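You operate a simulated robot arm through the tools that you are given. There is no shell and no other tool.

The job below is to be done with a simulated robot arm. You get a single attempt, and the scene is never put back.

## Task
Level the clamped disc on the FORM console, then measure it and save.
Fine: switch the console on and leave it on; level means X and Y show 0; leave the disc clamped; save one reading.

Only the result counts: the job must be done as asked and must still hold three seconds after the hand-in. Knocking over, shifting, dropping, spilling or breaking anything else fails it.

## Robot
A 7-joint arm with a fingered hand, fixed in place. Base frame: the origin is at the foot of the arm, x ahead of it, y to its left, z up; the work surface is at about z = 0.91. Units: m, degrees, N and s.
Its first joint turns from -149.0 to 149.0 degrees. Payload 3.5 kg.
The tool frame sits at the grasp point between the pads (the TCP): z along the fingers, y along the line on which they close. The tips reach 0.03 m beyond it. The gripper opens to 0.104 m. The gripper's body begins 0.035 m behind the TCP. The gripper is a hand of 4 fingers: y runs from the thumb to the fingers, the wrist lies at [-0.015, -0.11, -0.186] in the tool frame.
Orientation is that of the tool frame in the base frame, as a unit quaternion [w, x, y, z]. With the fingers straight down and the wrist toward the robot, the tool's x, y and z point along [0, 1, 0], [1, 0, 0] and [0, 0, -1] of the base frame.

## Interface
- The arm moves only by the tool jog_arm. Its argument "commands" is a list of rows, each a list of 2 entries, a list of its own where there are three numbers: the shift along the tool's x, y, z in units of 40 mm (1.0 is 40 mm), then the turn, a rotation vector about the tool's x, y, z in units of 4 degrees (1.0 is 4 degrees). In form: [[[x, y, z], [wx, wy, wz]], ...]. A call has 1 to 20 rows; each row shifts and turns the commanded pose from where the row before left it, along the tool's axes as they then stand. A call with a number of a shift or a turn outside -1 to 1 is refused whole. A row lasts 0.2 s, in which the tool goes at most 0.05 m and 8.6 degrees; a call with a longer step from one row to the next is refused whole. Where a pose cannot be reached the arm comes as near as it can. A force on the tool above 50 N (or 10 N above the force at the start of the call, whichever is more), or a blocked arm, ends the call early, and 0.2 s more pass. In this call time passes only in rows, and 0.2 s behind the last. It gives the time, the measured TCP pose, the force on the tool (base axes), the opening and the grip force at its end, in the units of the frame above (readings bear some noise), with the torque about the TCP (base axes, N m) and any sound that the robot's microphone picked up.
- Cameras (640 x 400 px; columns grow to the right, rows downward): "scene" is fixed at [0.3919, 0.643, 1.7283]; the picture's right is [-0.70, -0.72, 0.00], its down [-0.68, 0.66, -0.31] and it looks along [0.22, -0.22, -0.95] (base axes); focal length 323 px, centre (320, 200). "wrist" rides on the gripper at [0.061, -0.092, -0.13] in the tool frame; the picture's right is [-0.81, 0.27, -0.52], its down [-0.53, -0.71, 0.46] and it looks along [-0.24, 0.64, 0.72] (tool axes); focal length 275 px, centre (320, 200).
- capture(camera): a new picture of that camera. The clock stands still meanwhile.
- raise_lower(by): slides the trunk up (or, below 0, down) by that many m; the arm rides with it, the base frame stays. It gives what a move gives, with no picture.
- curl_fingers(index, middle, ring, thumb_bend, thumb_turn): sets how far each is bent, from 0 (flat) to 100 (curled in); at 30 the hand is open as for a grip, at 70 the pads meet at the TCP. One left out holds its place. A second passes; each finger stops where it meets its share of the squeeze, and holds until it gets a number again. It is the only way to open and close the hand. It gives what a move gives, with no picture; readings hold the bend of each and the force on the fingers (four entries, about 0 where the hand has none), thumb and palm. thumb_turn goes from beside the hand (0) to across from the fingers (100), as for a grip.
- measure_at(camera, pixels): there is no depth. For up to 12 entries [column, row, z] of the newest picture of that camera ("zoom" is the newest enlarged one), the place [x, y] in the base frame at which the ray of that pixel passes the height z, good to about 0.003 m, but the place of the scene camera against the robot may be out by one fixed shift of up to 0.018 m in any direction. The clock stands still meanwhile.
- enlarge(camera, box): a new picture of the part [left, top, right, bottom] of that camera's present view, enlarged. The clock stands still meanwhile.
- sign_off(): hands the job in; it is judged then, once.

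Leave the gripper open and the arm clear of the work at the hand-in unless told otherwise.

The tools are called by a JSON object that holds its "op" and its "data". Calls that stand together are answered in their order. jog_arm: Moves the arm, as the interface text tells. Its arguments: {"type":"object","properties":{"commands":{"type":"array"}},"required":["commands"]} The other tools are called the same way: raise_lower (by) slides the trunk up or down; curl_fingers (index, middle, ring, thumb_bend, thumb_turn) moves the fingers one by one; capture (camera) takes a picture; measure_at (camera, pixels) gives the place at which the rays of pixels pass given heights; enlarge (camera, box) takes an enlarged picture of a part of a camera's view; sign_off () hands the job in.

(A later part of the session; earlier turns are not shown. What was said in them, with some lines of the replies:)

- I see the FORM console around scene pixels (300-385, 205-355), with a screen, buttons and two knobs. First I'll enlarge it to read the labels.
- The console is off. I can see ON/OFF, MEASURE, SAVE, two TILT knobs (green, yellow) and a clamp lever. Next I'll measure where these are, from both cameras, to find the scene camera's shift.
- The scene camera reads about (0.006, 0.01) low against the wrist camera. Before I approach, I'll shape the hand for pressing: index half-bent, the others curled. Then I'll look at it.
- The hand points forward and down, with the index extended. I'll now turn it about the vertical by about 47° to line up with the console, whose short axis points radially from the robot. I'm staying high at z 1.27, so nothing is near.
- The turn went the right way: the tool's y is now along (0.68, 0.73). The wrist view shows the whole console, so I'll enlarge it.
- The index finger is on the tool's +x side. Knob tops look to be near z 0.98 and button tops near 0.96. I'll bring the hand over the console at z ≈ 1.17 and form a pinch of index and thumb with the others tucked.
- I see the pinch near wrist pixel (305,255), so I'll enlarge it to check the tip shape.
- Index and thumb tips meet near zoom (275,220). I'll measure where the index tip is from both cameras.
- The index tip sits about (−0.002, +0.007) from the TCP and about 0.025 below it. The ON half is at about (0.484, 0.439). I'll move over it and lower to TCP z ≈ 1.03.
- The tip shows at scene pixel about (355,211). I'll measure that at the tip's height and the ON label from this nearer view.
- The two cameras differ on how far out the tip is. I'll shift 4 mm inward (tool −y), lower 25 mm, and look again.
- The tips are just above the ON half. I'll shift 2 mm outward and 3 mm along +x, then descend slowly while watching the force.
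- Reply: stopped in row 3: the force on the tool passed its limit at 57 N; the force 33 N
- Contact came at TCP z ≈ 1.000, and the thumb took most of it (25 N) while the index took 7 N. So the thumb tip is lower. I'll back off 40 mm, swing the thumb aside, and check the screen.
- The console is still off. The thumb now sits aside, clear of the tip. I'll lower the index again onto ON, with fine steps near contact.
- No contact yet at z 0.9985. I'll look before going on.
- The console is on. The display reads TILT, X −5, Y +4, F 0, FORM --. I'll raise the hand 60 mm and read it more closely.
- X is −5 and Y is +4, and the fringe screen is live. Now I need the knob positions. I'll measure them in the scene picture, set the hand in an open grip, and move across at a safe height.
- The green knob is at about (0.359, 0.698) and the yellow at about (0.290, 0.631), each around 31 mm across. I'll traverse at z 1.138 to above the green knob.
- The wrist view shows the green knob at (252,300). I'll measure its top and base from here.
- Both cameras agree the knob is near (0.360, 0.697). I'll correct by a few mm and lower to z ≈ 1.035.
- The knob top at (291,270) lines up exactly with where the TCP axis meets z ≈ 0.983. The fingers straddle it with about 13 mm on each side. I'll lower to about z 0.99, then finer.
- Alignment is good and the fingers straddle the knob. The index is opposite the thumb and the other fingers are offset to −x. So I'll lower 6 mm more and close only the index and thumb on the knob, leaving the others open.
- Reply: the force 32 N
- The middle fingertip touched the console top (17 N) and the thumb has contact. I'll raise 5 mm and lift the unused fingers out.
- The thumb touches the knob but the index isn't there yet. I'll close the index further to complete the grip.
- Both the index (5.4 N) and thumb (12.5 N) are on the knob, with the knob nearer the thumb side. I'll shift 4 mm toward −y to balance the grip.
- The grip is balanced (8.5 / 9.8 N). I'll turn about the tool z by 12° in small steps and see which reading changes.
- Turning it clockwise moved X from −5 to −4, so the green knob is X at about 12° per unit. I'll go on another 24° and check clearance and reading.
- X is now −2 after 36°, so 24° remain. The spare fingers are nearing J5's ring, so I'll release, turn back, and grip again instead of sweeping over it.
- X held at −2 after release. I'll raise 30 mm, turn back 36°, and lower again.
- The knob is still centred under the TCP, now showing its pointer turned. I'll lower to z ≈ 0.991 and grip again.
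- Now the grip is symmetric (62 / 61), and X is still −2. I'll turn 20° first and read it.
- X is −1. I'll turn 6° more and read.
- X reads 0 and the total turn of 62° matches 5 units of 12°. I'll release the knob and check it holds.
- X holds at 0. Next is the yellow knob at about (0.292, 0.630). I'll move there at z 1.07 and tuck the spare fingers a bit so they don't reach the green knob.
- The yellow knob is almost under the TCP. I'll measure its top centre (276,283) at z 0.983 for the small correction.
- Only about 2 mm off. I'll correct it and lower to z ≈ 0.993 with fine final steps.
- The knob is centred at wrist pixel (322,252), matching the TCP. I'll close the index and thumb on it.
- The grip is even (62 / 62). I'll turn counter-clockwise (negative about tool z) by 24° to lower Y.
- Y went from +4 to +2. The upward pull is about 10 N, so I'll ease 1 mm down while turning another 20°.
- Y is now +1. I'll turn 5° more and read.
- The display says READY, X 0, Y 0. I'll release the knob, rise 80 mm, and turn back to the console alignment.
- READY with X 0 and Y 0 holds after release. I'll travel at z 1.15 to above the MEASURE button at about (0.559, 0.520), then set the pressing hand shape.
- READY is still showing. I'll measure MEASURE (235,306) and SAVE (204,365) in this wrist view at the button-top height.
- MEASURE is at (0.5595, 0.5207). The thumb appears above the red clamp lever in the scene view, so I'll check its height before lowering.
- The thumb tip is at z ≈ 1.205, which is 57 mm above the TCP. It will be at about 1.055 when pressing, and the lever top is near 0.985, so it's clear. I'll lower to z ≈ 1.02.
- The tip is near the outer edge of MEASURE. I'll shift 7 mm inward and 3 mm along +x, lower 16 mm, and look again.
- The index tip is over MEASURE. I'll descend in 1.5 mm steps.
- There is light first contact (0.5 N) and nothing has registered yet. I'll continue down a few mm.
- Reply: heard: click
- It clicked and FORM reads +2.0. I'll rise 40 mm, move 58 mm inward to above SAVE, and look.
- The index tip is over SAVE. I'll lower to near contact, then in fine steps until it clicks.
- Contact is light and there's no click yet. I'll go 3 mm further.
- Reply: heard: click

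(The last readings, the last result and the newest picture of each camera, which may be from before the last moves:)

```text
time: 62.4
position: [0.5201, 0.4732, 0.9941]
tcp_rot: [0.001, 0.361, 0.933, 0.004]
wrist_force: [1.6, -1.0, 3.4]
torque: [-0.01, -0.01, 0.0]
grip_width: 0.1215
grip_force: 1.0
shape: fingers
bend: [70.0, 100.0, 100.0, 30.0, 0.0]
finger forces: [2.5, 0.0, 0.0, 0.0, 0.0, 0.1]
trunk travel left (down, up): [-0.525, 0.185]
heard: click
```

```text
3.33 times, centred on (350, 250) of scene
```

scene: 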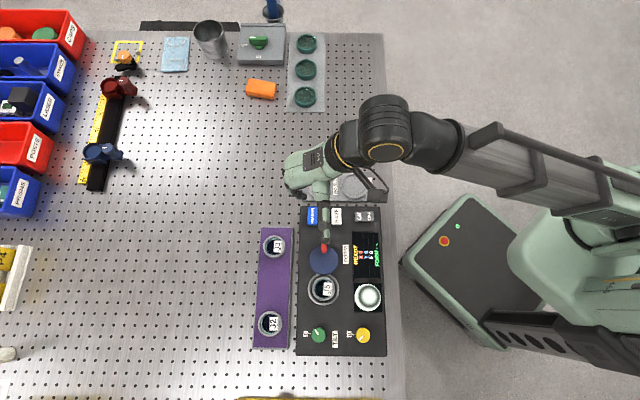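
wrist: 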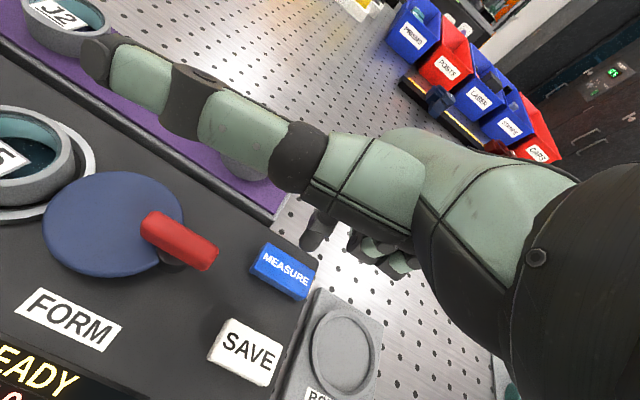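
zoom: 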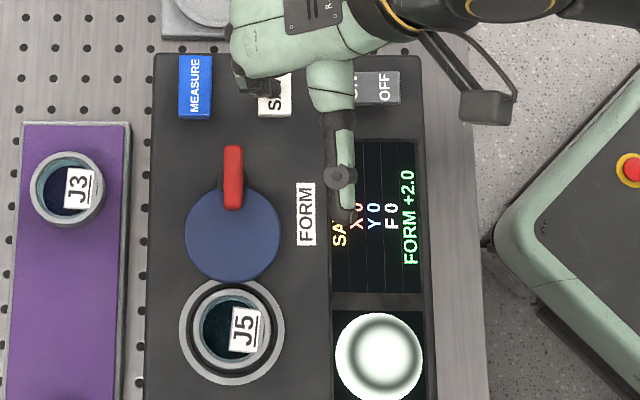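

It clicked, and the status line now starts "SA…" (SAVED). I'll rise straight up and clear of the console.

{"op": "jog_arm", "data": {"commands": [[[0, 0, -0.4], [0, 0, 0]], [[0, 0, -0.8], [0, 0, 0]], [[0, 0, -1], [0, 0, 0]], [[0, 0, -1], [0, 0, 0]], [[0, 0, -1], [0, 0, 0]], [[-0.9, 0, -0.5], [0, 0, 0]], [[-0.9, 0, 0], [0, 0, 0]], [[-0.9, 0, 0], [0, 0, 0]]]}}

{"op": "curl_fingers", "data": {"index": 30, "middle": 30, "ring": 30, "thumb_bend": 30, "thumb_turn": 98}}

{"op": "capture", "data": {"camera": "scene"}}

{"op": "enlarge", "data": {"camera": "scene", "box": [290, 190, 410, 310]}}

{"op": "enlarge", "data": {"camera": "scene", "box": [260, 280, 400, 370]}}

```text
time: 64.2
position: [0.5974, 0.3966, 1.1797]
tcp_rot: [0.001, 0.362, 0.932, 0.004]
wrist_force: [-0.2, 0.0, -0.3]
torque: [0.02, -0.02, 0.01]
grip_width: 0.1219
grip_force: 0.1
shape: fingers
bend: [70.0, 100.0, 100.0, 30.0, 0.0]
finger forces: [0.0, 0.1, 0.0, 0.0, 0.1, 0.0]
trunk travel left (down, up): [-0.525, 0.185]
```

```text
time: 65.2
position: [0.5966, 0.3976, 1.1812]
tcp_rot: [0.001, 0.361, 0.932, 0.004]
wrist_force: [0.2, 0.0, 0.6]
torque: [-0.01, -0.01, 0.01]
grip_width: 0.103
grip_force: 0.1
shape: fingers
bend: [30.0, 30.0, 30.0, 30.0, 95.0]
finger forces: [0.0, 0.0, 0.1, 0.1, 0.1, 0.0]
trunk travel left (down, up): [-0.525, 0.185]
```

```text
taken
```

scene: 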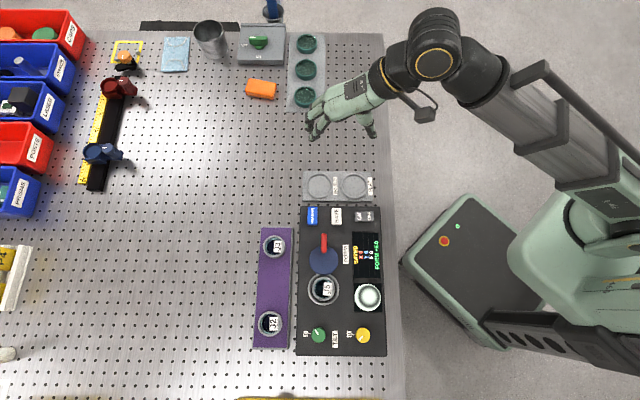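

```text
3.33 times, centred on (350, 250) of scene
```

zoom: 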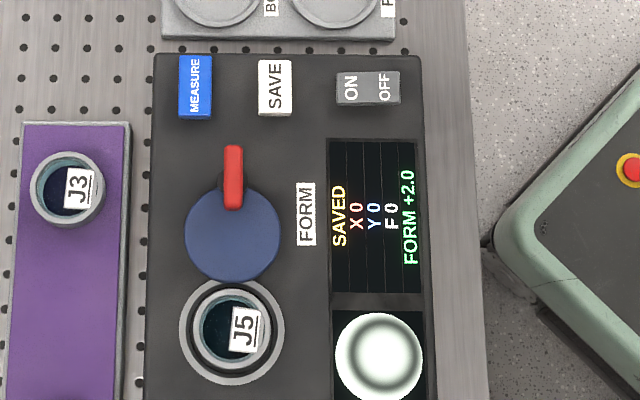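

```text
4.44 times, centred on (330, 325) of scene
```

zoom: 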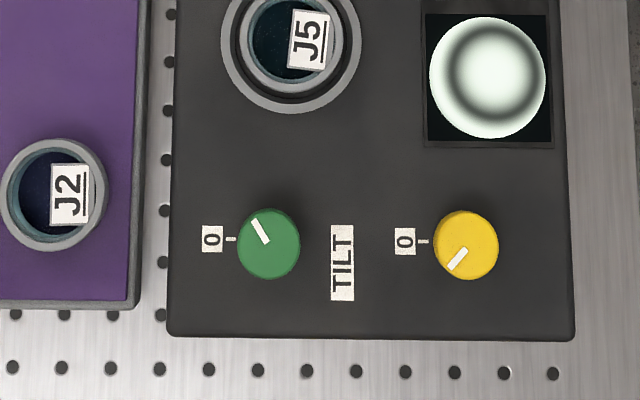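

The display shows SAVED, X 0, Y 0, FORM +2.0. The console is on, the disc J5 is still clamped, nothing else has moved, and the hand is open and clear. I'm handing in.

{"op": "sign_off", "data": {}}

```text
The job is handed in.
```

The disc J5 is level and measured, and one reading is saved. The FORM console shows SAVED, X 0, Y 0 and FORM +2.0.

- **Console:** it is switched on and I left it on.
- **Levelling:** I turned the green knob to bring X from −5 to 0, and the yellow knob to bring Y from +4 to 0. Both stayed at 0 after I let go.
- **Reading:** I pressed MEASURE and SAVE once each, and each gave one click.
- **Disc:** J5 is still clamped, and I never touched the lever.
- **Contact:** the middle fingertip pressed on the console top at about 17 N while I lined up on the green knob. My first try at ON also pushed too hard, peaking at 57 N before the arm stopped. I saw nothing shifted or damaged in the final pictures.

At hand-in the hand was open and clear of the work. The hand-in gave no result, so I don't know how it was judged.
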